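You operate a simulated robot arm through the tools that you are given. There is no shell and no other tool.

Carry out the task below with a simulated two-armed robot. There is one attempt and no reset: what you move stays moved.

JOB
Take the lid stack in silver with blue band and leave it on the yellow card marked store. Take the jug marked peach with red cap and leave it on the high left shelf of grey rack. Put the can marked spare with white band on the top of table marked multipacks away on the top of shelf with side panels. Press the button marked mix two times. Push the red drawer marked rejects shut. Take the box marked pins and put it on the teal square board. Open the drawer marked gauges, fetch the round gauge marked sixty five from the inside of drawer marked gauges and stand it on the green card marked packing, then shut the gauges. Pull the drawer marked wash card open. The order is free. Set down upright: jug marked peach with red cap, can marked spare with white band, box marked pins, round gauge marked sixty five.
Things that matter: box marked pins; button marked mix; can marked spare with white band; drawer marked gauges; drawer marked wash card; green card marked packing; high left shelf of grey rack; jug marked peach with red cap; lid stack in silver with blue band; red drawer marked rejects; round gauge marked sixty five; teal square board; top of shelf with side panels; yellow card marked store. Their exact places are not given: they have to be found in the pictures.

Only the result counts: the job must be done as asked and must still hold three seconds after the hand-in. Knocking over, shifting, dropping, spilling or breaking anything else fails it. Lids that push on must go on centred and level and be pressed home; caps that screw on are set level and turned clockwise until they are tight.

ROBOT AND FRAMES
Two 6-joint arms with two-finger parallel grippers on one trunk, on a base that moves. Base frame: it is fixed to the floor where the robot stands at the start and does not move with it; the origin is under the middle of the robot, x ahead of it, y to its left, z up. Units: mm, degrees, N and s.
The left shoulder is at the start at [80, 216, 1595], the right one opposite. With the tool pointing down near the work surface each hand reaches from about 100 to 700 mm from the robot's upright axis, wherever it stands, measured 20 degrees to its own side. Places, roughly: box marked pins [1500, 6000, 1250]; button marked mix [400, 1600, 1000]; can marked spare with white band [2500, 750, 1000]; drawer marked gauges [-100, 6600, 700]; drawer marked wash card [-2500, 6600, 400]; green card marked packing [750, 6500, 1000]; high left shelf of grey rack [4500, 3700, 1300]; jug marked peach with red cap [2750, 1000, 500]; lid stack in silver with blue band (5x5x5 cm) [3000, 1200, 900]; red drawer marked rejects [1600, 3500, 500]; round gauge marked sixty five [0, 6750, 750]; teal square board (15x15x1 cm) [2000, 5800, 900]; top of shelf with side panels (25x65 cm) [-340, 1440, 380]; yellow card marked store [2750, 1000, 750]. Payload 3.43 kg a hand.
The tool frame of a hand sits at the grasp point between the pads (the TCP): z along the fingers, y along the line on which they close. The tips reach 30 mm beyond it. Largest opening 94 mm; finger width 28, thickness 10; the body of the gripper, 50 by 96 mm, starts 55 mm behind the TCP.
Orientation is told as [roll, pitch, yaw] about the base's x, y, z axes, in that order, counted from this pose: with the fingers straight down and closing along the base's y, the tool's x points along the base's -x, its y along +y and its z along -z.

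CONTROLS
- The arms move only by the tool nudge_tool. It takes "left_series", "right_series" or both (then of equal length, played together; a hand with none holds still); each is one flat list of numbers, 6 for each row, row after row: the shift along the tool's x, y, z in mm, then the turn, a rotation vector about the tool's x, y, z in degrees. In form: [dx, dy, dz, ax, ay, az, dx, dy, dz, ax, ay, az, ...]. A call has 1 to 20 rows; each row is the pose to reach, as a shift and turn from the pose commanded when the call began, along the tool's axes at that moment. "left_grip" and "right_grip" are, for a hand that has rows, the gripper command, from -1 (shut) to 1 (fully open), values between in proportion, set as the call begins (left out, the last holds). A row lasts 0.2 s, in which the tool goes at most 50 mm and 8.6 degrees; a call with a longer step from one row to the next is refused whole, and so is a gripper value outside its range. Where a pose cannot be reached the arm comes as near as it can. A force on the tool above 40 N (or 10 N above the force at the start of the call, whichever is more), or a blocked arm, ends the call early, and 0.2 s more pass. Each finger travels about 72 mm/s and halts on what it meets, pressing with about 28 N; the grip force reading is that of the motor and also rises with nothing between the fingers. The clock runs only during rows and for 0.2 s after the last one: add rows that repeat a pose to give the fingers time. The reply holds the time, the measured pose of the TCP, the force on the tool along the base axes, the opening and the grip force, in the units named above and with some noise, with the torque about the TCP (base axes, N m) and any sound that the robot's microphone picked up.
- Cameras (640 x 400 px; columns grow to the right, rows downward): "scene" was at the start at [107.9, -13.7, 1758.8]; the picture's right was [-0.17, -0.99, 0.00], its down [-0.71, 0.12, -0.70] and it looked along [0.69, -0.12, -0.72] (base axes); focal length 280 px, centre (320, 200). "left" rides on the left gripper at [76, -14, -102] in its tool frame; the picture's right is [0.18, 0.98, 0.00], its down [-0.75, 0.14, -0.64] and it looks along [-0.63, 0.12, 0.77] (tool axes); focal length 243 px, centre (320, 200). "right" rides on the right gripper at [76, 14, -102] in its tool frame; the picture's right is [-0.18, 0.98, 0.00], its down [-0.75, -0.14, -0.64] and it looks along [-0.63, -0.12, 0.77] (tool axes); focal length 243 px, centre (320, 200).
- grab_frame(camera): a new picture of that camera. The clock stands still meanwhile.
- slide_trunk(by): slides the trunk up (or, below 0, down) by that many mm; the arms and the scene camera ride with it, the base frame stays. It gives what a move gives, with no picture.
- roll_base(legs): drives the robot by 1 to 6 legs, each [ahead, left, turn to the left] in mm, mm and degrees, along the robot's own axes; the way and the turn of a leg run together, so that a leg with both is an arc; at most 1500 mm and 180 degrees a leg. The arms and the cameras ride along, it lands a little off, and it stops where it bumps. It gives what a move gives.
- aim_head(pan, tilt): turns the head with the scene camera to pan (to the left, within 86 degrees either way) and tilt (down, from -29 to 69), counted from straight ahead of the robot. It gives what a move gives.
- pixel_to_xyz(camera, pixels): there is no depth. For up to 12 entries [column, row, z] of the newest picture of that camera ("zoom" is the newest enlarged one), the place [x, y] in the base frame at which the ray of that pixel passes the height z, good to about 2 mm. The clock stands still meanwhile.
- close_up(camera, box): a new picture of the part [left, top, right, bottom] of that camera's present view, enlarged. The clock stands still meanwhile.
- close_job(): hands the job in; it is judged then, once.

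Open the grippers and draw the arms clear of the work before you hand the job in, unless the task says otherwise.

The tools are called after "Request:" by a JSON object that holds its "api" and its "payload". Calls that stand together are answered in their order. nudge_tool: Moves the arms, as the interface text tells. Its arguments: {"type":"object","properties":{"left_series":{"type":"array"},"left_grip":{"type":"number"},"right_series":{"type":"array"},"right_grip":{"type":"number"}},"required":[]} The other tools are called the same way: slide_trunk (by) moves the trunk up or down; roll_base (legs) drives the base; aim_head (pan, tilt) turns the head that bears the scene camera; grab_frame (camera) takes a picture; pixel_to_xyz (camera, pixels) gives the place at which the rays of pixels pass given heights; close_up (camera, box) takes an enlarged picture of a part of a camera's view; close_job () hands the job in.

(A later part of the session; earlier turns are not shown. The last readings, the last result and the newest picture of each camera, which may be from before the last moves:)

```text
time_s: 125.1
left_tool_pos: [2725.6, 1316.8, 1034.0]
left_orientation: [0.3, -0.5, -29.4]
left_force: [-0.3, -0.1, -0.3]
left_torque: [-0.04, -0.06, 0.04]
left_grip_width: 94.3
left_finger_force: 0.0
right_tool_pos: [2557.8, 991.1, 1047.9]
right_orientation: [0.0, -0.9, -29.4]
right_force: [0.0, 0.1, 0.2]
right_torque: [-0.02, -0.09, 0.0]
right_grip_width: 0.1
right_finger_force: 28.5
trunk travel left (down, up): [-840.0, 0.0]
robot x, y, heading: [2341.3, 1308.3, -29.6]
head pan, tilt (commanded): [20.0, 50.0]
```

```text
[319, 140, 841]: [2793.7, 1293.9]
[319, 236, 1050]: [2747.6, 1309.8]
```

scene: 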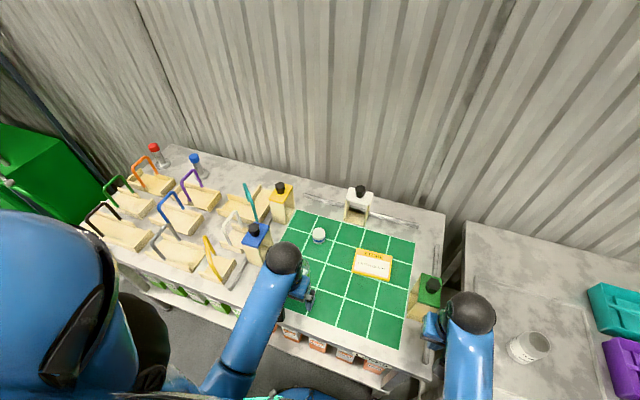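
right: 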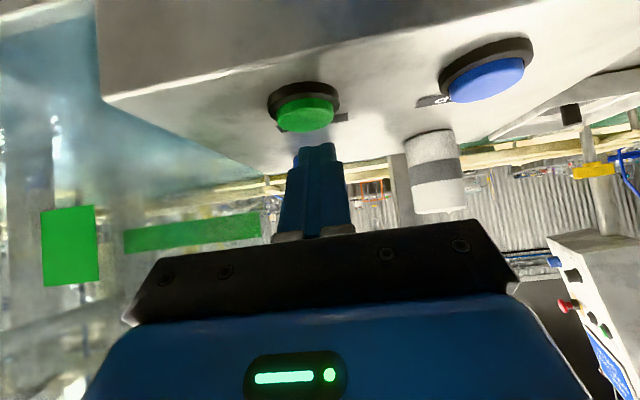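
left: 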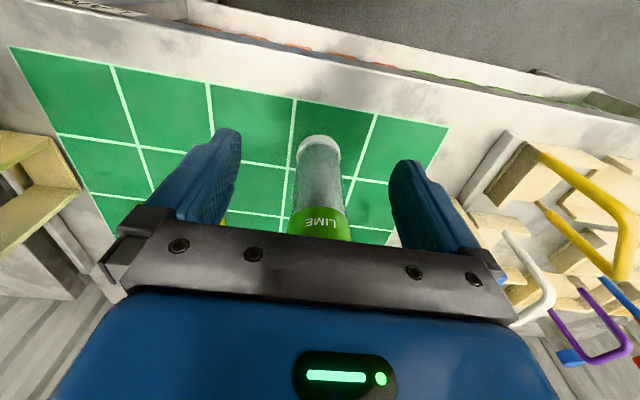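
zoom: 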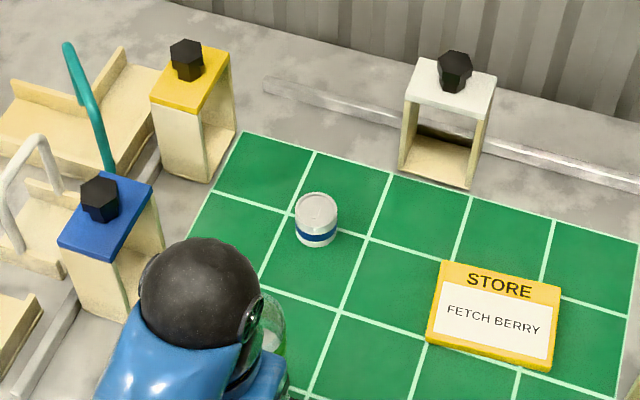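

Lid stack centre ≈(3022,1196); the bottle is at (2800,1294). I go right around the bottle, forward, then left above the lid stack at safe height.

Request:
{"api": "nudge_tool", "payload": {"left_series": [0, -50, 0, 0, 0, 0, 0, -100, 0, 0, 0, 0, -45, -100, 0, 0, 0, 0, -90, -100, 0, 0, 0, 0, -135, -100, 0, 0, 0, 0, -180, -100, 0, 0, 0, 0, -225, -100, 0, 0, 0, 0, -270, -100, 0, 0, 0, 0, -316, -100, 0, 0, 0, 0, -316, -55, 0, 0, 0, 0, -316, -10, 0, 0, 0, 0, -316, 35, 0, 0, 0, 0, -316, 35, 0, 0, 0, 0], "left_grip": 0.6}}

Request:
{"api": "grab_frame", "payload": {"camera": "left"}}

Request:
{"api": "grab_frame", "payload": {"camera": "scene"}}

```text
time_s: 127.9
left_tool_pos: [3029.9, 1187.4, 1029.8]
left_orientation: [0.2, 0.0, -29.4]
left_force: [0.5, 0.0, -0.1]
left_torque: [0.02, 0.02, 0.03]
left_grip_width: 75.2
left_finger_force: 0.1
right_tool_pos: [2566.8, 987.0, 1042.8]
right_orientation: [-0.1, -0.3, -29.4]
right_force: [0.2, 0.2, 0.7]
right_torque: [0.01, 0.01, 0.02]
right_grip_width: 0.0
right_finger_force: 28.1
trunk travel left (down, up): [-840.0, 0.0]
robot x, y, heading: [2341.2, 1314.2, -29.1]
head pan, tilt (commanded): [20.0, 50.0]
```

```text
taken
```

left: 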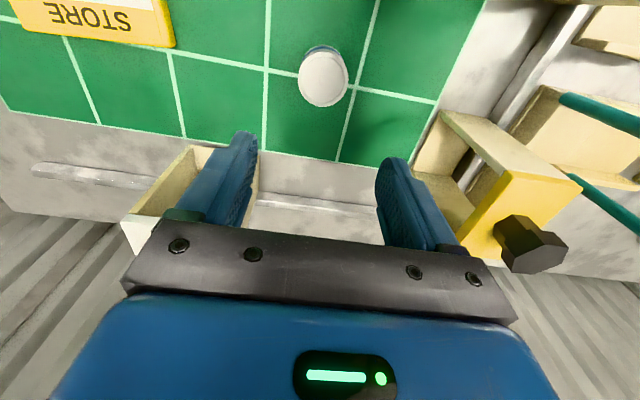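

```text
taken
```

scene: 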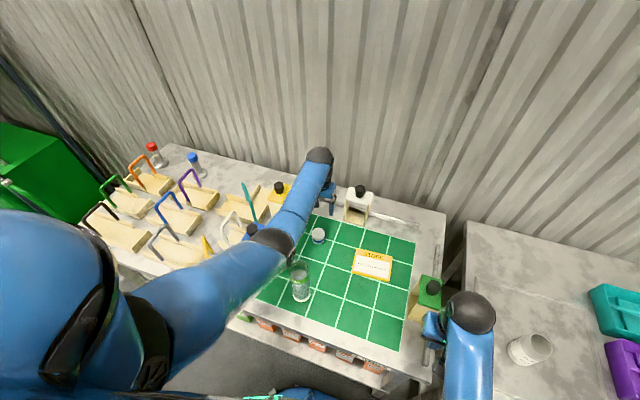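

Bottle untouched at (301,283). I locate the lid stack's top (324,80) with the hand camera.

Request:
{"api": "pixel_to_xyz", "payload": {"camera": "left", "pixels": [[324, 80, 886], [324, 80, 876], [322, 50, 841]]}}

Request:
{"api": "close_up", "payload": {"camera": "left", "box": [264, 30, 384, 120]}}

Request:
{"api": "pixel_to_xyz", "payload": {"camera": "scene", "pixels": [[319, 230.9, 886], [319, 230.9, 876]]}}

```text
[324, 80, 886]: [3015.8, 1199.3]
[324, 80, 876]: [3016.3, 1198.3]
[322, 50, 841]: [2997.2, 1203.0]
```

```text
4.44 times, centred on (324, 75) of left
```

zoom: 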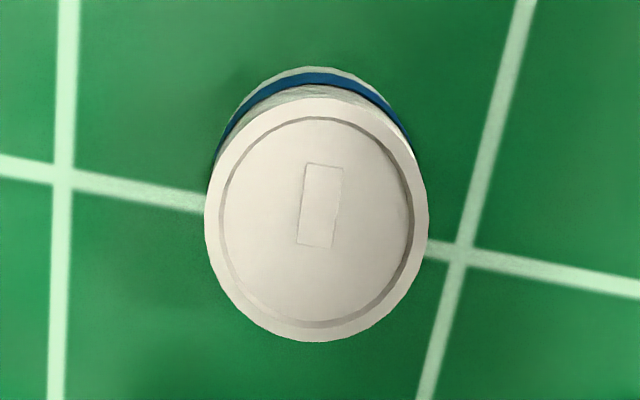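

```text
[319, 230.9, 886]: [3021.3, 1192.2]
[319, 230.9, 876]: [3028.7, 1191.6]
```

Lid stack top centre ≈(3017,1197). I correct by (16,2) in tool axes and descend to TCP z≈877 with the fingers around it.

Request:
{"api": "nudge_tool", "payload": {"left_series": [16, 2, 0, 0, 0, 0, 16, 2, 45, 0, 0, 0, 16, 2, 90, 0, 0, 0, 16, 2, 130, 0, 0, 0, 16, 2, 145, 0, 0, 0, 16, 2, 152, 0, 0, 0, 16, 2, 152, 0, 0, 0]}}

Request:
{"api": "grab_frame", "payload": {"camera": "left"}}

```text
time_s: 129.5
left_tool_pos: [3002.0, 1206.0, 893.4]
left_orientation: [0.2, 0.0, -29.3]
left_force: [-0.7, 1.2, -0.1]
left_torque: [-0.01, 0.0, -0.02]
left_grip_width: 75.1
left_finger_force: 0.0
left hand out of reach, approached as far as the arm can: row 4, 5, 6, 7
right_tool_pos: [2567.6, 987.4, 1043.0]
right_orientation: [-0.1, -0.3, -29.3]
right_force: [0.9, 0.5, -0.3]
right_torque: [0.01, 0.01, -0.01]
right_grip_width: 0.1
right_finger_force: 27.9
trunk travel left (down, up): [-840.0, 0.0]
robot x, y, heading: [2340.0, 1311.2, -29.1]
head pan, tilt (commanded): [20.0, 50.0]
```

```text
taken
```

left: 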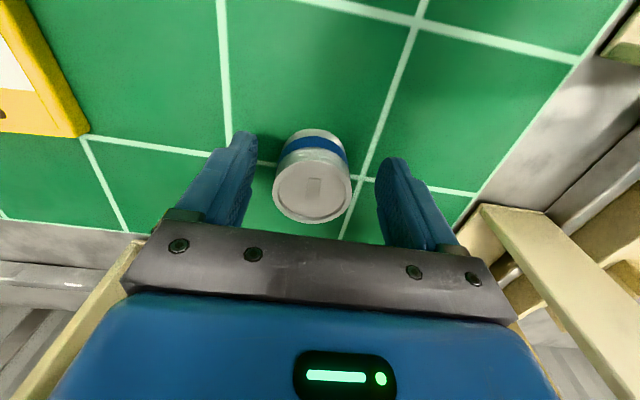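

The arm ran out of reach 16 mm short in height and pulled back. I need the trunk lower; first I check where the right hand is relative to the green-top frame.

Request:
{"api": "nudge_tool", "payload": {"left_series": [0, 0, -40, 0, 0, 0, 0, 0, -90, 0, 0, 0, 0, 0, -130, 0, 0, 0, 0, 0, -130, 0, 0, 0]}}

Request:
{"api": "close_up", "payload": {"camera": "scene", "box": [380, 250, 500, 370]}}

Request:
{"api": "grab_frame", "payload": {"camera": "right"}}

```text
time_s: 130.5
left_tool_pos: [3002.6, 1206.4, 1026.0]
left_orientation: [0.2, 0.2, -29.2]
left_force: [-0.1, 0.4, -0.5]
left_torque: [-0.02, -0.01, 0.0]
left_grip_width: 75.3
left_finger_force: 0.0
right_tool_pos: [2566.8, 987.2, 1042.6]
right_orientation: [-0.1, -0.2, -29.3]
right_force: [-0.4, 0.6, -1.0]
right_torque: [0.02, -0.01, -0.02]
right_grip_width: 0.0
right_finger_force: 27.9
trunk travel left (down, up): [-840.0, 0.0]
robot x, y, heading: [2340.2, 1317.0, -29.3]
head pan, tilt (commanded): [20.0, 50.0]
```

```text
3.33 times, centred on (440, 310) of scene
```

zoom: 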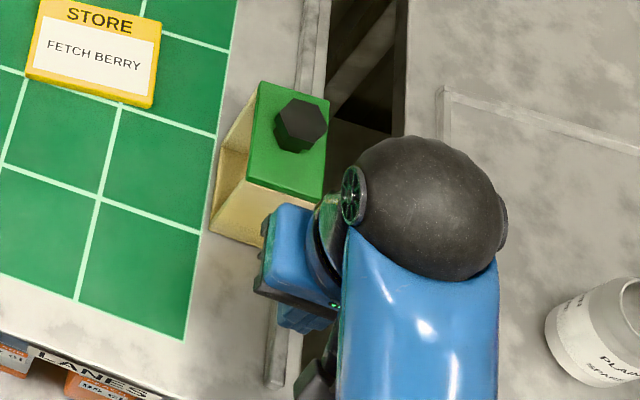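

```text
taken
```

right: 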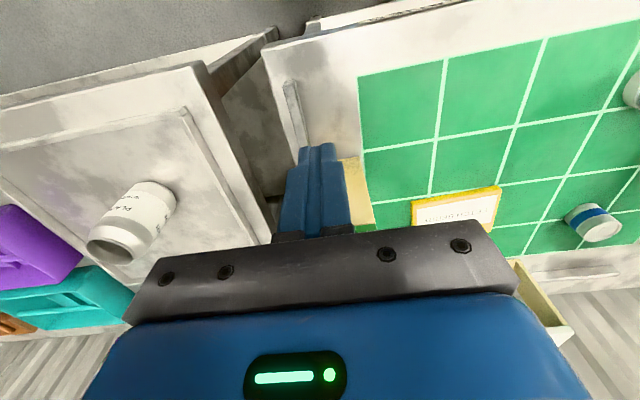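

I query the frame's place.

Request:
{"api": "pixel_to_xyz", "payload": {"camera": "scene", "pixels": [[407.6, 319.6, 841], [423, 323, 841], [414, 306, 960], [434, 309, 960], [418, 275, 960], [437, 280, 960]]}}

```text
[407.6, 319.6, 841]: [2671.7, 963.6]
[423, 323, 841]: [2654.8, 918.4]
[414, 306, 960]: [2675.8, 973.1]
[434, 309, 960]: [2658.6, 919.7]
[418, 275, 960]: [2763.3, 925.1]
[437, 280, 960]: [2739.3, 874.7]
```

The frame's near face is 100 mm ahead of the right hand, so lowering the trunk by 90 mm is safe. I do that and then descend on the lid stack.

Request:
{"api": "slide_trunk", "payload": {"by": -90}}

Request:
{"api": "nudge_tool", "payload": {"left_series": [-17, 0, 0, 0, 0, 0, -17, 0, 30, 0, 0, 0, -17, 0, 50, 0, 0, 0, -17, 0, 58, 0, 0, 0, -17, 0, 58, 0, 0, 0]}}

Request:
{"api": "grab_frame", "payload": {"camera": "left"}}

```text
time_s: 131.7
left_tool_pos: [3002.3, 1206.1, 936.1]
left_orientation: [0.2, 0.0, -29.3]
left_force: [0.5, 0.3, -0.6]
left_torque: [0.0, -0.01, 0.02]
left_grip_width: 75.0
left_finger_force: 0.2
right_tool_pos: [2565.6, 988.3, 953.5]
right_orientation: [-0.2, -0.3, -29.4]
right_force: [-0.1, -0.4, 0.1]
right_torque: [0.0, -0.02, 0.03]
right_grip_width: 0.2
right_finger_force: 27.8
trunk travel left (down, up): [-750.0, 90.0]
robot x, y, heading: [2341.0, 1315.2, -29.1]
head pan, tilt (commanded): [20.0, 50.0]
```

```text
time_s: 132.9
left_tool_pos: [3018.2, 1197.6, 876.8]
left_orientation: [0.2, 0.1, -29.3]
left_force: [0.5, -0.2, 0.2]
left_torque: [-0.01, -0.06, 0.01]
left_grip_width: 75.0
left_finger_force: 0.0
right_tool_pos: [2566.6, 988.1, 953.1]
right_orientation: [-0.2, -0.3, -29.3]
right_force: [-0.1, -0.9, -0.7]
right_torque: [-0.01, -0.01, -0.02]
right_grip_width: 0.1
right_finger_force: 28.1
trunk travel left (down, up): [-750.0, 90.0]
robot x, y, heading: [2340.5, 1310.3, -29.4]
head pan, tilt (commanded): [20.0, 50.0]
```

```text
taken
```

left: 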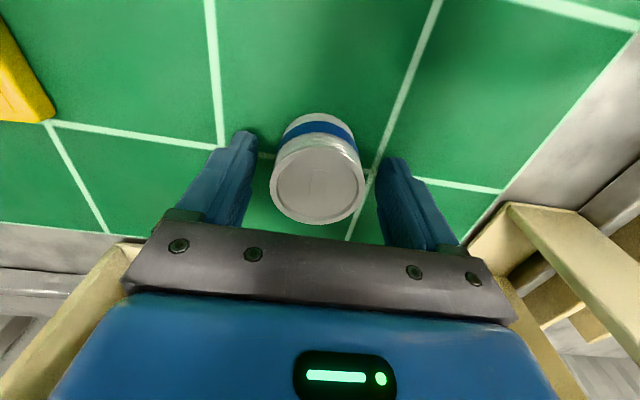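

I check the lid's place relative to the fingers from this closer view.

Request:
{"api": "pixel_to_xyz", "payload": {"camera": "left", "pixels": [[318, 186, 888], [318, 186, 880], [320, 188, 877], [317, 118, 843]]}}

```text
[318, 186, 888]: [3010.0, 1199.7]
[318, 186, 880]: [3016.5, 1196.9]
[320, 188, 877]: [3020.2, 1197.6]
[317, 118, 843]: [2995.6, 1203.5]
```

The lid centre is about 5 mm nearer than the pads' centre; I shift 4 mm and close.

Request:
{"api": "nudge_tool", "payload": {"left_series": [4, 0, 0, 0, 0, 0, 4, 0, 0, 0, 0, 0, 4, 0, 0, 0, 0, 0]}}

Request:
{"api": "nudge_tool", "payload": {"left_series": [0, 0, 0, 0, 0, 0, 0, 0, 0, 0, 0, 0, 0, 0, 0, 0, 0, 0, 0, 0, 0, 0, 0, 0], "left_grip": -1}}

Request:
{"api": "nudge_tool", "payload": {"left_series": [0, 0, -20, 0, 0, 0, 0, 0, -45, 0, 0, 0, 0, 0, -60, 0, 0, 0, 0, 0, -60, 0, 0, 0]}}

Request:
{"api": "grab_frame", "payload": {"camera": "left"}}

```text
time_s: 133.7
left_tool_pos: [3014.5, 1199.7, 878.4]
left_orientation: [0.3, 0.0, -29.3]
left_force: [-0.3, -0.4, 0.5]
left_torque: [-0.02, -0.02, 0.04]
left_grip_width: 75.0
left_finger_force: 0.0
right_tool_pos: [2566.5, 987.6, 953.0]
right_orientation: [-0.1, -0.3, -29.3]
right_force: [-0.3, -0.5, -1.0]
right_torque: [-0.03, -0.01, -0.03]
right_grip_width: 0.1
right_finger_force: 28.0
trunk travel left (down, up): [-750.0, 90.0]
robot x, y, heading: [2338.9, 1310.0, -29.1]
head pan, tilt (commanded): [20.0, 50.0]
```

```text
time_s: 134.7
left_tool_pos: [3014.1, 1198.5, 877.1]
left_orientation: [0.2, 0.0, -29.2]
left_force: [0.7, 0.0, 0.6]
left_torque: [-0.05, 0.02, 0.0]
left_grip_width: 47.3
left_finger_force: 28.4
right_tool_pos: [2566.4, 988.4, 953.3]
right_orientation: [-0.1, -0.3, -29.3]
right_force: [0.1, 0.5, -0.5]
right_torque: [0.0, 0.01, 0.0]
right_grip_width: 0.1
right_finger_force: 27.5
trunk travel left (down, up): [-750.0, 90.0]
robot x, y, heading: [2337.8, 1313.0, -29.1]
head pan, tilt (commanded): [20.0, 50.0]
```

```text
time_s: 135.7
left_tool_pos: [3013.9, 1199.5, 937.9]
left_orientation: [0.2, 0.1, -29.2]
left_force: [0.1, 0.2, 0.0]
left_torque: [0.01, 0.03, -0.01]
left_grip_width: 47.4
left_finger_force: 27.8
right_tool_pos: [2567.2, 987.9, 953.1]
right_orientation: [-0.1, -0.3, -29.3]
right_force: [0.3, -0.3, -0.8]
right_torque: [0.0, -0.02, -0.01]
right_grip_width: 0.0
right_finger_force: 28.2
trunk travel left (down, up): [-750.0, 90.0]
robot x, y, heading: [2337.7, 1308.6, -29.2]
head pan, tilt (commanded): [20.0, 50.0]
```

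```text
taken
```

left: 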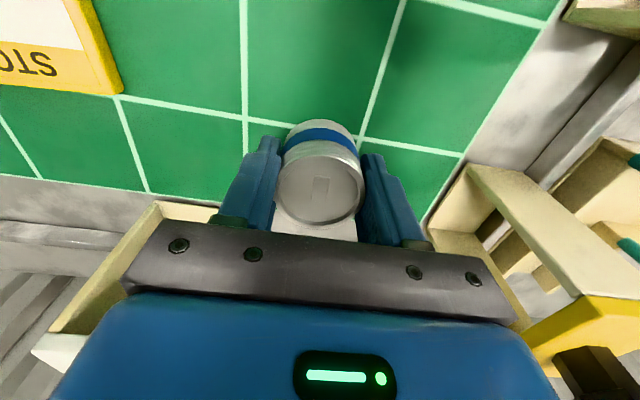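

Lid stack held (47.4 mm). I carry it over to the card centre at about (2872,1024).

Request:
{"api": "nudge_tool", "payload": {"left_series": [8, -45, 0, 0, 0, 0, 16, -90, 0, 0, 0, 0, 24, -135, 0, 0, 0, 0, 32, -180, 0, 0, 0, 0, 38, -222, 0, 0, 0, 0, 38, -222, 0, 0, 0, 0]}}

Request:
{"api": "grab_frame", "payload": {"camera": "left"}}

Request:
{"api": "close_up", "payload": {"camera": "scene", "box": [300, 190, 440, 320]}}

```text
time_s: 137.1
left_tool_pos: [2873.5, 1023.9, 937.4]
left_orientation: [0.2, 0.1, -29.2]
left_force: [-0.1, 0.5, 0.5]
left_torque: [0.0, -0.02, 0.01]
left_grip_width: 47.4
left_finger_force: 27.6
right_tool_pos: [2566.1, 987.9, 952.9]
right_orientation: [-0.2, -0.3, -29.3]
right_force: [0.6, 0.0, 0.3]
right_torque: [0.03, -0.01, -0.02]
right_grip_width: 0.1
right_finger_force: 27.4
trunk travel left (down, up): [-750.0, 90.0]
robot x, y, heading: [2339.3, 1309.9, -29.2]
head pan, tilt (commanded): [20.0, 50.0]
```

```text
taken
```

left: 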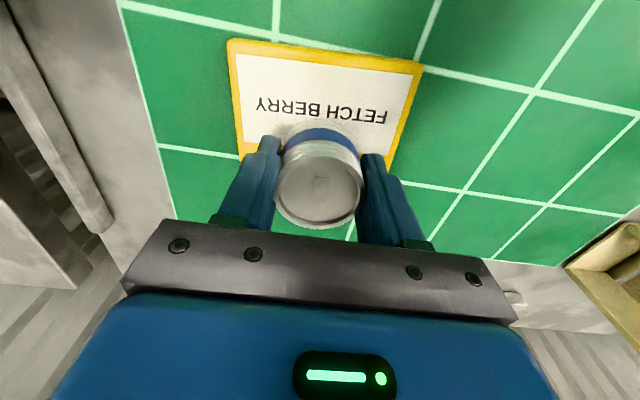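

```text
3.08 times, centred on (370, 255) of scene
```

zoom: 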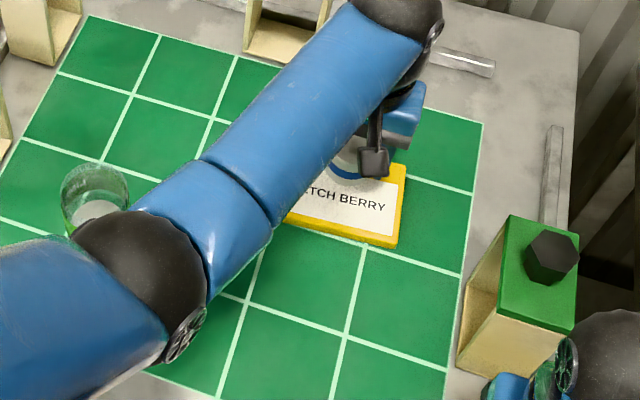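

I measure the card's corners from the hand camera to verify the drop point.

Request:
{"api": "pixel_to_xyz", "payload": {"camera": "left", "pixels": [[229, 40, 850], [422, 66, 850], [241, 158, 850], [388, 163, 850]]}}

```text
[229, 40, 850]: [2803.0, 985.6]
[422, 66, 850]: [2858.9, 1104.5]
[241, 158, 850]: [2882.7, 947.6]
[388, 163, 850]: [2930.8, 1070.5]
```

The card centre is (2871,1025), so the drop point is right. I lower in steps and watch the force.

Request:
{"api": "nudge_tool", "payload": {"left_series": [0, 0, 30, 0, 0, 0, 0, 0, 44, 0, 0, 0, 0, 0, 48, 0, 0, 0, 0, 0, 49, 0, 0, 0]}}

Request:
{"api": "nudge_tool", "payload": {"left_series": [0, 0, 1, 0, 0, 0, 0, 0, 2, 0, 0, 0, 0, 0, 2, 0, 0, 0]}}

```text
time_s: 138.1
left_tool_pos: [2873.0, 1022.6, 889.0]
left_orientation: [0.1, -0.3, -29.3]
left_force: [5.5, -2.9, 18.8]
left_torque: [-0.04, -0.21, 0.07]
left_grip_width: 47.8
left_finger_force: 27.6
right_tool_pos: [2566.4, 987.6, 953.1]
right_orientation: [-0.1, -0.5, -29.4]
right_force: [0.4, -0.1, -0.2]
right_torque: [0.01, 0.04, -0.02]
right_grip_width: 0.2
right_finger_force: 28.0
trunk travel left (down, up): [-750.0, 90.0]
robot x, y, heading: [2343.5, 1310.6, -29.4]
head pan, tilt (commanded): [20.0, 50.0]
```

```text
time_s: 138.9
left_tool_pos: [2870.7, 1023.7, 886.1]
left_orientation: [0.2, 0.0, -29.3]
left_force: [3.2, -2.7, 17.4]
left_torque: [-0.12, -0.13, 0.0]
left_grip_width: 47.2
left_finger_force: 28.4
right_tool_pos: [2566.5, 989.4, 953.1]
right_orientation: [-0.1, -0.4, -29.3]
right_force: [-0.3, -0.3, -0.2]
right_torque: [0.01, 0.01, -0.01]
right_grip_width: 0.0
right_finger_force: 28.1
trunk travel left (down, up): [-750.0, 90.0]
robot x, y, heading: [2342.8, 1314.3, -29.4]
head pan, tilt (commanded): [20.0, 50.0]
```

Contact with the card (≈18 N). I ease off 1 mm, open the fingers and lift.

Request:
{"api": "nudge_tool", "payload": {"left_series": [0, 0, -1, 0, 0, 0, 0, 0, -1, 0, 0, 0, 0, 0, -1, 0, 0, 0, 0, 0, -1, 0, 0, 0], "left_grip": 0.6}}

Request:
{"api": "nudge_tool", "payload": {"left_series": [0, 0, -40, 0, 0, 0, 0, 0, -80, 0, 0, 0, 0, 0, -115, 0, 0, 0, 0, 0, -115, 0, 0, 0]}}

Request:
{"api": "grab_frame", "payload": {"camera": "left"}}

```text
time_s: 139.9
left_tool_pos: [2870.7, 1023.9, 885.7]
left_orientation: [0.2, 0.1, -29.3]
left_force: [0.3, 0.1, -0.1]
left_torque: [0.01, 0.02, -0.04]
left_grip_width: 75.3
left_finger_force: 0.0
right_tool_pos: [2566.3, 987.2, 953.4]
right_orientation: [-0.1, -0.3, -29.2]
right_force: [0.7, -0.3, 0.4]
right_torque: [-0.03, -0.01, 0.03]
right_grip_width: 0.0
right_finger_force: 28.0
trunk travel left (down, up): [-750.0, 90.0]
robot x, y, heading: [2338.0, 1314.8, -29.5]
head pan, tilt (commanded): [20.0, 50.0]
```

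```text
time_s: 140.9
left_tool_pos: [2874.0, 1024.9, 1001.7]
left_orientation: [0.2, 0.2, -29.3]
left_force: [-0.5, 0.0, 0.3]
left_torque: [-0.02, 0.01, 0.01]
left_grip_width: 75.1
left_finger_force: 0.0
right_tool_pos: [2566.8, 988.6, 953.3]
right_orientation: [-0.1, -0.3, -29.3]
right_force: [-0.7, -0.2, -0.1]
right_torque: [0.01, -0.02, -0.01]
right_grip_width: 0.0
right_finger_force: 27.5
trunk travel left (down, up): [-750.0, 90.0]
robot x, y, heading: [2339.6, 1311.5, -29.2]
head pan, tilt (commanded): [20.0, 50.0]
```

```text
taken
```

left: 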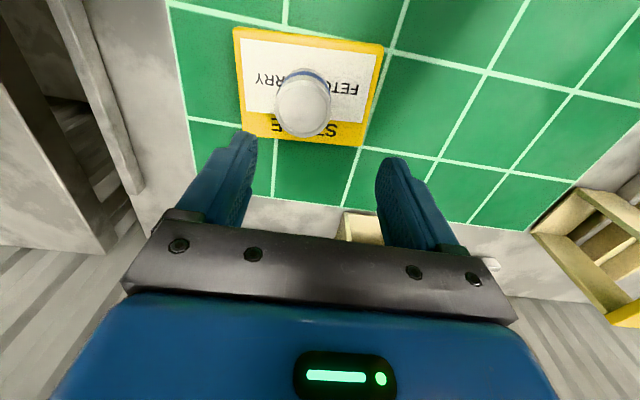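

The lid stack stands on the STORE card. I retract the left hand and look at the jugs on the lower shelf.

Request:
{"api": "nudge_tool", "payload": {"left_series": [45, 0, 0, 0, 0, 0, 90, 0, 0, 0, 0, 0, 135, 0, 0, 0, 0, 0, 180, 0, 0, 0, 0, 0, 225, 0, 0, 0, 0, 0, 260, 0, 0, 0, 0, 0, 260, 0, 0, 0, 0, 0]}}

Request:
{"api": "roll_base", "payload": {"legs": [[-500, 0, 0]]}}

Request:
{"api": "aim_head", "payload": {"pan": 0, "tilt": 35}}

Request:
{"api": "slide_trunk", "payload": {"by": -400}}

Request:
{"api": "grab_frame", "payload": {"camera": "scene"}}

```text
time_s: 142.5
left_tool_pos: [2647.1, 1148.4, 952.4]
left_orientation: [0.1, 0.1, -29.3]
left_force: [0.2, 0.2, -0.1]
left_torque: [0.01, 0.01, 0.0]
left_grip_width: 75.1
left_finger_force: 0.1
left hand out of reach, approached as far as the arm can: row 2, 3, 4, 5, 6, 7
right_tool_pos: [2566.8, 987.4, 953.0]
right_orientation: [-0.1, -0.3, -29.3]
right_force: [0.0, 0.0, -0.3]
right_torque: [-0.02, 0.01, 0.01]
right_grip_width: 0.3
right_finger_force: 28.0
trunk travel left (down, up): [-750.0, 90.0]
robot x, y, heading: [2339.5, 1317.5, -29.3]
head pan, tilt (commanded): [20.0, 50.0]
```

```text
time_s: 145.4
left_tool_pos: [2213.0, 1392.2, 951.9]
left_orientation: [0.1, 0.1, -29.2]
left_force: [0.5, 0.0, -1.3]
left_torque: [0.01, 0.02, 0.0]
left_grip_width: 75.4
left_finger_force: 0.0
right_tool_pos: [2132.7, 1231.0, 951.7]
right_orientation: [-0.1, -0.2, -29.2]
right_force: [0.0, 0.1, 0.2]
right_torque: [0.0, 0.01, -0.01]
right_grip_width: 0.2
right_finger_force: 27.9
trunk travel left (down, up): [-750.0, 90.0]
robot x, y, heading: [1905.5, 1560.5, -29.0]
head pan, tilt (commanded): [20.0, 50.0]
```

```text
time_s: 146.3
left_tool_pos: [2211.6, 1391.6, 952.9]
left_orientation: [0.1, -0.1, -29.2]
left_force: [0.7, 0.2, 0.5]
left_torque: [0.0, 0.03, 0.0]
left_grip_width: 75.2
left_finger_force: 0.0
right_tool_pos: [2131.2, 1232.4, 953.9]
right_orientation: [-0.1, -0.3, -29.2]
right_force: [-0.1, 0.7, 0.5]
right_torque: [0.01, 0.0, -0.01]
right_grip_width: 0.0
right_finger_force: 27.5
trunk travel left (down, up): [-750.0, 90.0]
robot x, y, heading: [1904.0, 1556.2, -29.1]
head pan, tilt (commanded): [0.0, 35.0]
```

```text
time_s: 150.1
left_tool_pos: [2211.3, 1391.5, 551.5]
left_orientation: [0.1, -0.1, -29.2]
left_force: [0.4, -0.3, 0.4]
left_torque: [0.0, 0.01, 0.0]
left_grip_width: 75.2
left_finger_force: 0.1
right_tool_pos: [2131.6, 1231.8, 553.4]
right_orientation: [-0.1, -0.3, -29.2]
right_force: [0.4, 0.9, 0.8]
right_torque: [-0.03, -0.01, -0.04]
right_grip_width: 0.0
right_finger_force: 28.2
trunk travel left (down, up): [-350.0, 490.0]
robot x, y, heading: [1901.9, 1552.5, -29.0]
head pan, tilt (commanded): [0.0, 35.0]
```

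```text
taken
```

scene: 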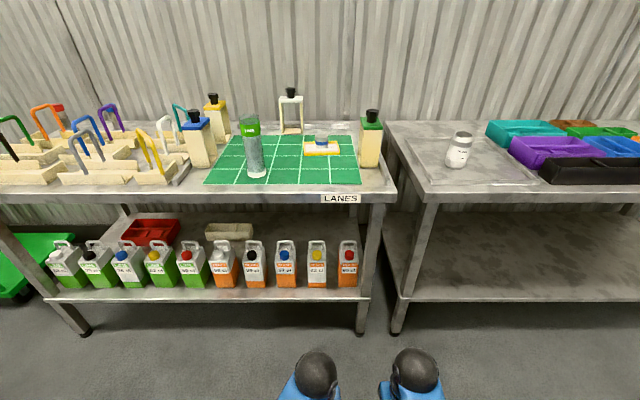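

Two jugs have red caps: the green one at (192,265) and the orange one at (348,262). I zoom to read the labels.

Request:
{"api": "close_up", "payload": {"camera": "scene", "box": [290, 225, 390, 305]}}

Request:
{"api": "close_up", "payload": {"camera": "scene", "box": [160, 225, 260, 305]}}

Request:
{"api": "pixel_to_xyz", "payload": {"camera": "scene", "pixels": [[348, 286, 400], [348, 286, 440], [348, 286, 480], [364, 292, 400], [340, 197, 841], [366, 190, 841], [358, 298, 400], [364, 333, 0]]}}

```text
5.00 times, centred on (340, 265) of scene
```

zoom: 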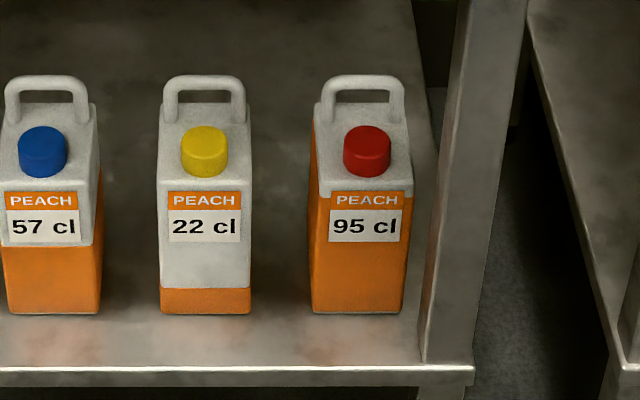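

```text
5.00 times, centred on (210, 265) of scene
```

zoom: 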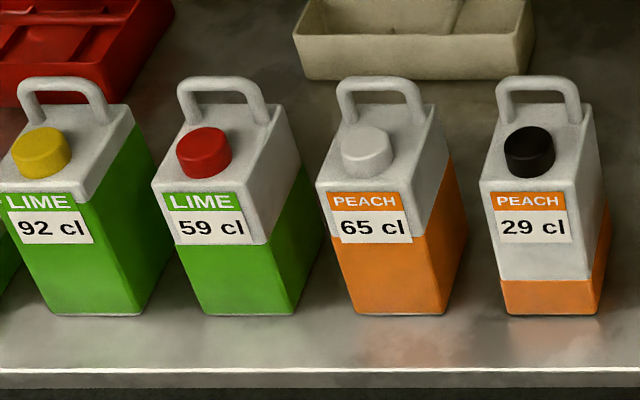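

```text
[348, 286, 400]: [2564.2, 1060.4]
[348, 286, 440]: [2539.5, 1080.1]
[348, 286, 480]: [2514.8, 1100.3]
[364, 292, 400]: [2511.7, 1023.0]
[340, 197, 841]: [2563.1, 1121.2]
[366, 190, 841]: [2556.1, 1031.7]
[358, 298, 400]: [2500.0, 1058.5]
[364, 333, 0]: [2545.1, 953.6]
```

The target is the orange PEACH jug with red cap at (348,262), shelf z≈330. I will grasp it from the front with a horizontal hand: I pitch the left hand forward by 90° here in free space.

Request:
{"api": "nudge_tool", "payload": {"left_series": [0, 0, 0, 0, -8.2, 0, 0, 0, 0, 0, -16.4, 0, 0, 0, 0, 0, -24.6, 0, 0, 0, 0, 0, -32.8, 0, 0, 0, 0, 0, -41, 0, 0, 0, 0, 0, -49.2, 0, 0, 0, 0, 0, -57.4, 0, 0, 0, 0, 0, -65.6, 0, 0, 0, 0, 0, -73.8, 0, 0, 0, 0, 0, -82, 0, 0, 0, 0, 0, -90, 0, 0, 0, 0, 0, -90, 0], "left_grip": 1}}

Request:
{"api": "grab_frame", "payload": {"camera": "scene"}}

Request:
{"api": "grab_frame", "payload": {"camera": "left"}}

```text
time_s: 152.1
left_tool_pos: [2238.1, 1387.0, 634.7]
left_orientation: [-42.9, -70.8, 17.1]
left_force: [0.2, -0.6, 0.3]
left_torque: [0.0, 0.0, 0.0]
left_grip_width: 94.3
left_finger_force: 0.2
right_tool_pos: [2130.8, 1231.6, 552.1]
right_orientation: [-0.3, -0.3, -29.2]
right_force: [0.2, 0.4, -0.1]
right_torque: [0.02, -0.01, 0.0]
right_grip_width: 0.0
right_finger_force: 27.9
trunk travel left (down, up): [-350.0, 490.0]
robot x, y, heading: [1905.3, 1560.1, -29.1]
head pan, tilt (commanded): [0.0, 35.0]
stopped in row 10 (left hand): the arm was blocked; the commanded pose is now the measured one
```

```text
taken
```

scene: 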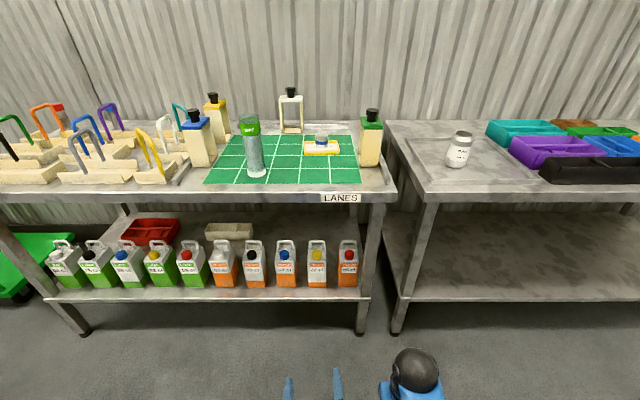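

```text
taken
```

left: 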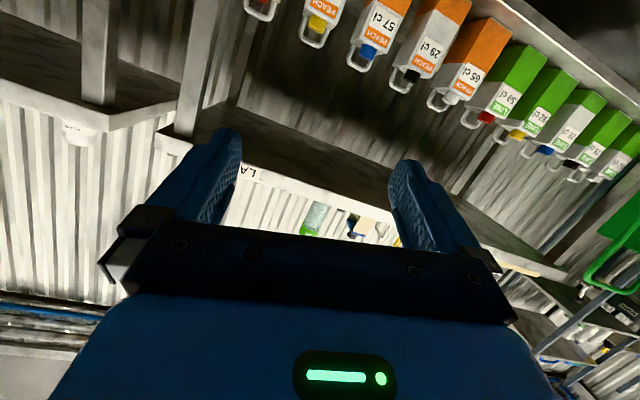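

The wrist was blocked at about 76° pitch, likely because the hand is too near the body. I move the hand forward along its own axis and finish the rotation there.

Request:
{"api": "nudge_tool", "payload": {"left_series": [-8, 0, 40, 0, 0, 0, -20, 0, 80, 0, 0, 0, -35, 0, 120, 0, 0, 0, -45, 0, 160, 0, 0, 0, -45, 0, 160, 0, 0, 0]}}

Request:
{"api": "nudge_tool", "payload": {"left_series": [0, 0, 0, 0, -4, 0, 0, 0, 0, 0, -8, 0, 0, 0, 0, 0, -14, 0, 0, 0, 0, 0, -14, 0]}}

Request:
{"api": "grab_frame", "payload": {"camera": "scene"}}

```text
time_s: 153.3
left_tool_pos: [2385.0, 1314.2, 638.6]
left_orientation: [-41.5, -71.3, 15.2]
left_force: [-0.3, -0.2, -0.1]
left_torque: [0.01, 0.02, -0.01]
left_grip_width: 94.2
left_finger_force: 0.1
right_tool_pos: [2130.8, 1231.3, 554.1]
right_orientation: [-0.2, -0.3, -29.2]
right_force: [-1.0, -0.2, 0.3]
right_torque: [0.01, 0.03, -0.04]
right_grip_width: 0.1
right_finger_force: 28.1
trunk travel left (down, up): [-350.0, 490.0]
robot x, y, heading: [1902.7, 1556.6, -29.1]
head pan, tilt (commanded): [0.0, 35.0]
```

```text
time_s: 154.3
left_tool_pos: [2385.1, 1314.3, 638.2]
left_orientation: [-89.3, -77.7, 64.4]
left_force: [0.9, -0.8, 0.9]
left_torque: [0.01, 0.02, -0.04]
left_grip_width: 94.0
left_finger_force: 0.1
right_tool_pos: [2131.1, 1231.5, 553.1]
right_orientation: [-0.1, -0.4, -29.3]
right_force: [0.3, -0.2, 0.7]
right_torque: [0.0, -0.01, 0.01]
right_grip_width: 0.0
right_finger_force: 27.7
trunk travel left (down, up): [-350.0, 490.0]
robot x, y, heading: [1900.9, 1556.2, -29.3]
head pan, tilt (commanded): [0.0, 35.0]
```

```text
taken
```

scene: 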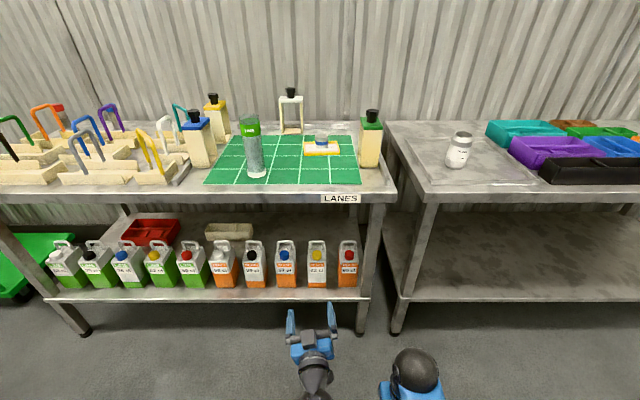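

The hand is now horizontal but rolled by about 12° and 4° off in heading. I correct with a small rotation about tool z and x.

Request:
{"api": "nudge_tool", "payload": {"left_series": [0, 0, 0, 2, 0, 6, 0, 0, 0, 4.2, 0, 12, 0, 0, 0, 4.2, 0, 12, 0, 0, 0, 4.2, 0, 12]}}

```text
time_s: 155.3
left_tool_pos: [2383.8, 1315.2, 638.1]
left_orientation: [-139.8, -89.7, 110.7]
left_force: [0.2, -0.7, -0.5]
left_torque: [0.01, 0.0, 0.01]
left_grip_width: 94.2
left_finger_force: 0.1
right_tool_pos: [2132.2, 1230.9, 552.8]
right_orientation: [-0.1, -0.4, -29.2]
right_force: [-0.3, 0.3, 1.0]
right_torque: [-0.01, 0.0, -0.03]
right_grip_width: 0.0
right_finger_force: 28.0
trunk travel left (down, up): [-350.0, 490.0]
robot x, y, heading: [1905.4, 1553.2, -29.2]
head pan, tilt (commanded): [0.0, 35.0]
```

The hand is now horizontal and level. I lower the trunk by 188 mm and take another view of the jug for triangulation.

Request:
{"api": "slide_trunk", "payload": {"by": -188}}

Request:
{"api": "close_up", "payload": {"camera": "scene", "box": [300, 160, 400, 240]}}

Request:
{"api": "grab_frame", "payload": {"camera": "scene"}}

```text
time_s: 157.4
left_tool_pos: [2383.8, 1315.6, 450.9]
left_orientation: [-136.9, -89.5, 107.9]
left_force: [0.3, 0.3, -0.2]
left_torque: [0.0, 0.01, -0.02]
left_grip_width: 94.0
left_finger_force: 0.1
right_tool_pos: [2132.1, 1231.6, 366.0]
right_orientation: [-0.2, -0.4, -29.2]
right_force: [0.4, -0.4, -0.3]
right_torque: [0.0, -0.03, 0.01]
right_grip_width: 0.0
right_finger_force: 27.9
trunk travel left (down, up): [-162.0, 678.0]
robot x, y, heading: [1904.6, 1554.6, -29.3]
head pan, tilt (commanded): [0.0, 35.0]
```

```text
5.00 times, centred on (350, 200) of scene
```

zoom: 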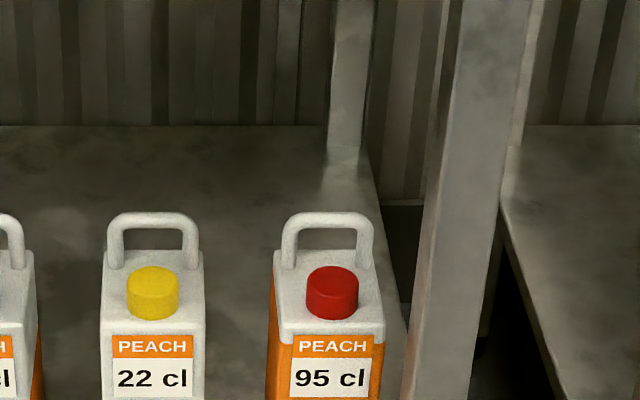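

```text
taken
```

scene: 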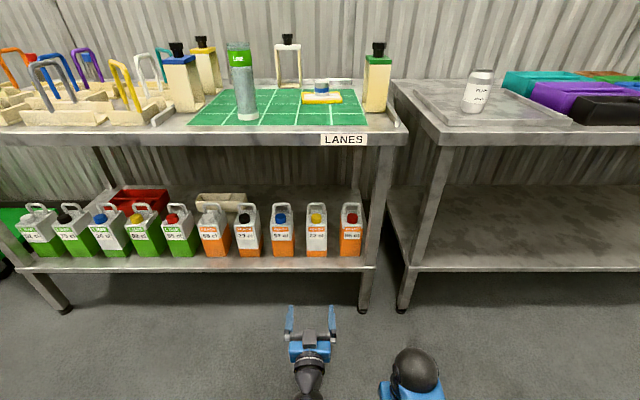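

I query the jug base front at several heights and other features from this lower view.

Request:
{"api": "close_up", "payload": {"camera": "scene", "box": [300, 190, 400, 270]}}

Request:
{"api": "pixel_to_xyz", "payload": {"camera": "scene", "pixels": [[350, 256, 300], [350, 256, 330], [350, 256, 360], [371, 266, 330], [345, 142, 841], [364, 312, 0], [298, 256, 330]]}}

```text
5.00 times, centred on (350, 230) of scene
```

zoom: 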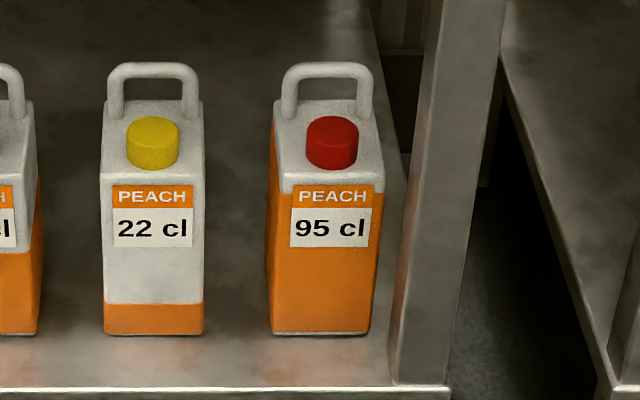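

```text
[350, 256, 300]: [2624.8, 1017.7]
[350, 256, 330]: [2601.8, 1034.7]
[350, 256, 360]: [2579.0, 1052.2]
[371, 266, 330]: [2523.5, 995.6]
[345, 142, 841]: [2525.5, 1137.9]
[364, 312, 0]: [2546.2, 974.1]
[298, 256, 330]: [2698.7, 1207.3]
```

I query more heights to pin down the jug's front face and its top edge, and the shelf front edge.

Request:
{"api": "pixel_to_xyz", "payload": {"camera": "scene", "pixels": [[350, 257, 300], [350, 257, 320], [351, 228, 440], [351, 228, 460], [352, 197, 520], [352, 197, 540], [365, 268, 300], [365, 268, 320], [383, 268, 320], [340, 257, 310], [360, 257, 310]]}}

```text
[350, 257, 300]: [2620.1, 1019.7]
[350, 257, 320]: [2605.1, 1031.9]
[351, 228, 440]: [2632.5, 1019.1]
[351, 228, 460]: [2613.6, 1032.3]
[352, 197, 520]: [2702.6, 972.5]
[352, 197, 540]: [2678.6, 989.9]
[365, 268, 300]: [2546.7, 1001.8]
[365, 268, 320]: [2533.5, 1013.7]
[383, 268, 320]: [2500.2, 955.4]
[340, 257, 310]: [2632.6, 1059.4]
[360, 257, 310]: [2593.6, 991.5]
```

Jug front face centre ≈(2613,1026), base z≈310, top front edge ≈458. I lower the trunk 25 mm and drive so the left fingertips stop short of the jug, aligned with it.

Request:
{"api": "slide_trunk", "payload": {"by": -25}}

Request:
{"api": "roll_base", "payload": {"legs": [[0, -140, 0], [250, 0, 0]]}}

Request:
{"api": "aim_head", "payload": {"pan": 0, "tilt": 50}}

Request:
{"api": "grab_frame", "payload": {"camera": "scene"}}

```text
time_s: 158.1
left_tool_pos: [2384.9, 1314.2, 425.0]
left_orientation: [-137.5, -89.6, 108.4]
left_force: [-0.3, 0.8, 0.1]
left_torque: [-0.02, 0.0, -0.01]
left_grip_width: 94.1
left_finger_force: 0.2
right_tool_pos: [2131.8, 1232.7, 340.3]
right_orientation: [-0.2, -0.3, -29.2]
right_force: [-0.6, 0.0, -0.4]
right_torque: [0.02, -0.01, 0.0]
right_grip_width: 0.1
right_finger_force: 28.3
trunk travel left (down, up): [-137.0, 703.0]
robot x, y, heading: [1906.7, 1553.1, -29.2]
head pan, tilt (commanded): [0.0, 35.0]
```

```text
time_s: 160.9
left_tool_pos: [2536.5, 1069.5, 425.3]
left_orientation: [-132.1, -89.7, 103.2]
left_force: [0.9, 0.3, -0.3]
left_torque: [-0.02, 0.01, -0.01]
left_grip_width: 94.0
left_finger_force: 0.1
right_tool_pos: [2282.9, 987.7, 340.0]
right_orientation: [-0.2, -0.2, -29.2]
right_force: [-0.4, -0.1, -1.4]
right_torque: [-0.03, -0.04, -0.03]
right_grip_width: 0.1
right_finger_force: 28.2
trunk travel left (down, up): [-137.0, 703.0]
robot x, y, heading: [2056.8, 1309.4, -29.1]
head pan, tilt (commanded): [0.0, 35.0]
```

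```text
time_s: 161.6
left_tool_pos: [2536.2, 1069.9, 425.1]
left_orientation: [-136.0, -89.7, 107.1]
left_force: [-0.6, 0.6, -0.8]
left_torque: [0.01, -0.03, -0.02]
left_grip_width: 94.1
left_finger_force: 0.0
right_tool_pos: [2282.5, 987.7, 340.7]
right_orientation: [-0.1, -0.2, -29.2]
right_force: [0.4, 0.2, 0.1]
right_torque: [-0.01, 0.04, -0.02]
right_grip_width: 0.1
right_finger_force: 27.7
trunk travel left (down, up): [-137.0, 703.0]
robot x, y, heading: [2053.6, 1315.7, -29.1]
head pan, tilt (commanded): [0.0, 50.0]
```

```text
taken
```

scene: 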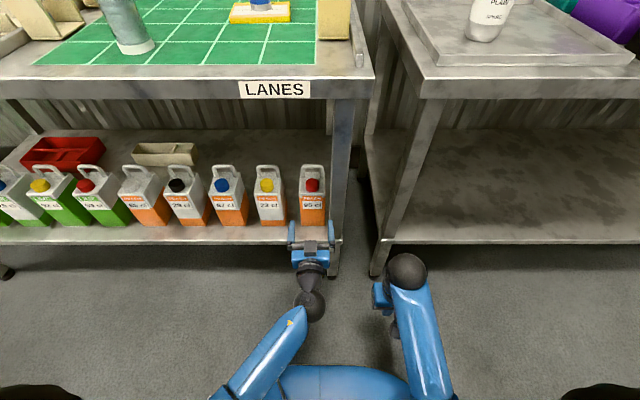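

The left gripper is just in front of the jug. I zoom to check lateral alignment.

Request:
{"api": "close_up", "payload": {"camera": "scene", "box": [260, 155, 360, 275]}}

Request:
{"api": "pixel_to_xyz", "payload": {"camera": "scene", "pixels": [[300, 225, 310], [325, 225, 310], [312, 225, 310], [299, 193, 458], [326, 193, 458], [334, 233, 310]]}}

```text
3.33 times, centred on (310, 215) of scene
```

zoom: 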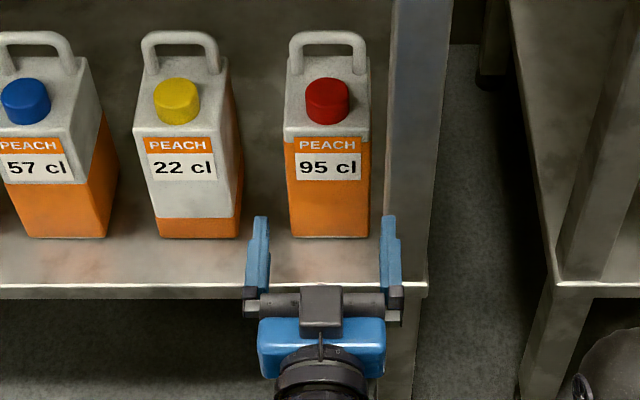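

```text
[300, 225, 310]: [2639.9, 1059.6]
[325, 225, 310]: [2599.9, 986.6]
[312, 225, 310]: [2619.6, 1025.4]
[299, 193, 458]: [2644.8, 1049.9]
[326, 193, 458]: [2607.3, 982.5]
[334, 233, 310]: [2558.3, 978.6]
```

The gap between jug and table leg is narrow. I zoom in more to measure both precisely.

Request:
{"api": "close_up", "payload": {"camera": "scene", "box": [290, 180, 350, 250]}}

```text
5.71 times, centred on (320, 215) of scene
```

zoom: 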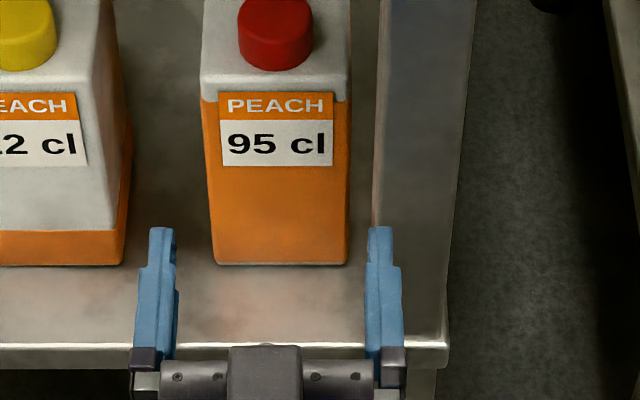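

I query the leg's front-left edge and the jug's bottom and top corners from this zoom.

Request:
{"api": "pixel_to_xyz", "payload": {"camera": "zoom", "pixels": [[388, 335, 310], [448, 345, 310], [347, 264, 310], [213, 264, 310], [350, 100, 458], [203, 98, 458], [446, 280, 310], [372, 226, 310]]}}

```text
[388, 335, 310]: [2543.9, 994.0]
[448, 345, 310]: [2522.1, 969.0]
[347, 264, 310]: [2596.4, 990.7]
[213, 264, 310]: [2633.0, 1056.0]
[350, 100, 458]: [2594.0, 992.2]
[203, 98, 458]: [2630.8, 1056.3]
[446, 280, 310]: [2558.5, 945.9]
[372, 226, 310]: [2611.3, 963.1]
```

Gap between jug (t=2137.7) and leg (t≈2115) is ~23 mm; the right finger should pass with its inner face at t≈2133.5. I shift the hand 3.4 mm left and insert slowly.

Request:
{"api": "nudge_tool", "payload": {"left_series": [0, 3.4, 10, 0, 0, 0, 0, 3.4, 22, 0, 0, 0, 0, 3.4, 34, 0, 0, 0, 0, 3.4, 44, 0, 0, 0, 0, 3.4, 44, 0, 0, 0]}}

Request:
{"api": "close_up", "payload": {"camera": "scene", "box": [290, 180, 350, 250]}}

```text
time_s: 162.3
left_tool_pos: [2550.6, 1062.2, 424.8]
left_orientation: [-130.7, -89.7, 101.3]
left_force: [-8.4, 6.4, 2.7]
left_torque: [-0.12, 0.11, -0.5]
left_grip_width: 93.4
left_finger_force: 0.0
right_tool_pos: [2282.7, 988.4, 339.8]
right_orientation: [-0.1, -0.3, -29.2]
right_force: [0.1, -0.1, 0.4]
right_torque: [0.01, 0.0, -0.02]
right_grip_width: 0.0
right_finger_force: 27.8
trunk travel left (down, up): [-137.0, 703.0]
robot x, y, heading: [2055.9, 1312.5, -29.0]
head pan, tilt (commanded): [0.0, 50.0]
stopped in row 3 (left hand): the force on the tool passed its limit at 54 N (the readings are from after the stop); the commanded pose is now the measured one
```

```text
5.71 times, centred on (320, 215) of scene
```

zoom: 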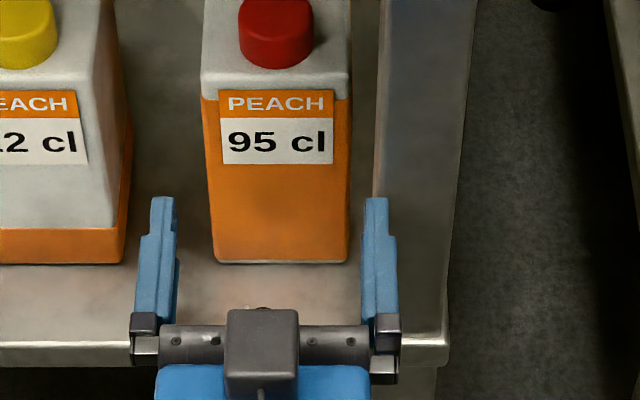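

The right finger touched the leg, so straight insertion is too tight. I back off and plan a 45° tilted grasp from above-front instead; I query the cap and handle positions first.

Request:
{"api": "nudge_tool", "payload": {"left_series": [0, 0, -25, 0, 0, 0, 0, 0, -60, 0, 0, 0, 0, 0, -60, 0, 0, 0]}}

Request:
{"api": "close_up", "payload": {"camera": "scene", "box": [280, 150, 360, 210]}}

```text
time_s: 163.1
left_tool_pos: [2499.4, 1092.2, 425.4]
left_orientation: [-133.6, -89.7, 104.1]
left_force: [-0.6, -0.4, 0.8]
left_torque: [0.01, 0.01, -0.01]
left_grip_width: 93.9
left_finger_force: 0.2
right_tool_pos: [2282.7, 987.3, 338.9]
right_orientation: [-0.1, -0.3, -29.2]
right_force: [0.0, 0.3, 0.0]
right_torque: [-0.04, -0.01, 0.0]
right_grip_width: 0.0
right_finger_force: 27.7
trunk travel left (down, up): [-137.0, 703.0]
robot x, y, heading: [2052.8, 1305.6, -28.9]
head pan, tilt (commanded): [0.0, 50.0]
```

```text
6.67 times, centred on (320, 180) of scene
```

zoom: 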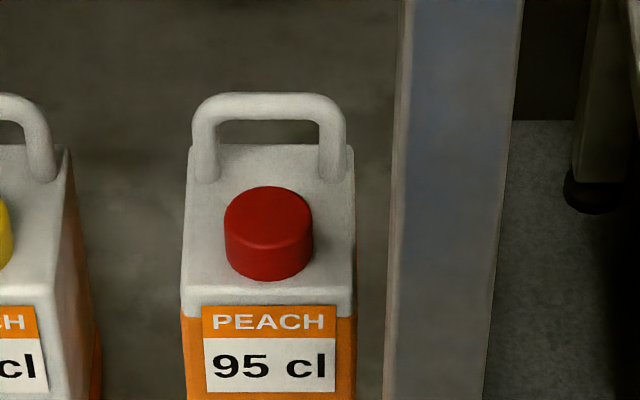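

I query those features at plausible heights.

Request:
{"api": "pixel_to_xyz", "payload": {"camera": "zoom", "pixels": [[268, 303, 458], [268, 148, 458], [268, 280, 458], [267, 208, 482], [207, 178, 458], [333, 178, 458], [270, 105, 520], [396, 390, 310], [386, 390, 310], [405, 0, 500], [412, 0, 500]]}}

```text
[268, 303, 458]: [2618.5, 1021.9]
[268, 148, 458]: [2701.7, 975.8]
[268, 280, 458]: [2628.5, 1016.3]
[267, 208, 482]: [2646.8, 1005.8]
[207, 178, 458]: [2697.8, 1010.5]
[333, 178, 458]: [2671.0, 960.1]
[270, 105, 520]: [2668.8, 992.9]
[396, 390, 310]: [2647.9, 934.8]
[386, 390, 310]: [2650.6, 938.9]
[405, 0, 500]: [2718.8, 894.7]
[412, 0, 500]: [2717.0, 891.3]
```

Cap top ≈485, handle ≈510 at n≈1855, jug top ≈458. I pitch the left hand to 45° here with the fingers partly closed, then rise to pass above the jug.

Request:
{"api": "nudge_tool", "payload": {"left_series": [0, 0, 0, 0, 7.5, 0, 0, 0, 0, 0, 15, 0, 0, 0, 0, 0, 22.5, 0, 0, 0, 0, 0, 30, 0, 0, 0, 0, 0, 37.5, 0, 0, 0, 0, 0, 45, 0, 0, 0, 0, 0, 45, 0], "left_grip": -0.15}}

Request:
{"api": "grab_frame", "payload": {"camera": "left"}}

```text
time_s: 164.7
left_tool_pos: [2500.4, 1091.6, 425.6]
left_orientation: [-0.3, -45.1, -29.3]
left_force: [0.6, 0.1, 0.5]
left_torque: [0.01, 0.01, 0.01]
left_grip_width: 40.0
left_finger_force: 0.1
right_tool_pos: [2282.7, 987.5, 340.4]
right_orientation: [-0.2, -0.3, -29.2]
right_force: [0.1, -0.8, -1.0]
right_torque: [0.02, 0.04, 0.01]
right_grip_width: 0.0
right_finger_force: 28.2
trunk travel left (down, up): [-137.0, 703.0]
robot x, y, heading: [2056.2, 1312.0, -28.9]
head pan, tilt (commanded): [0.0, 50.0]
```

```text
taken
```

left: 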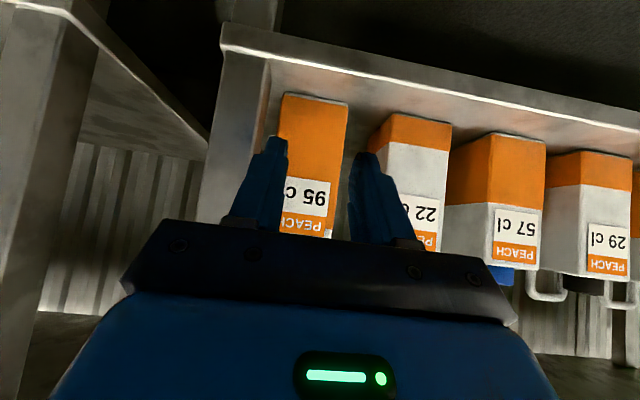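

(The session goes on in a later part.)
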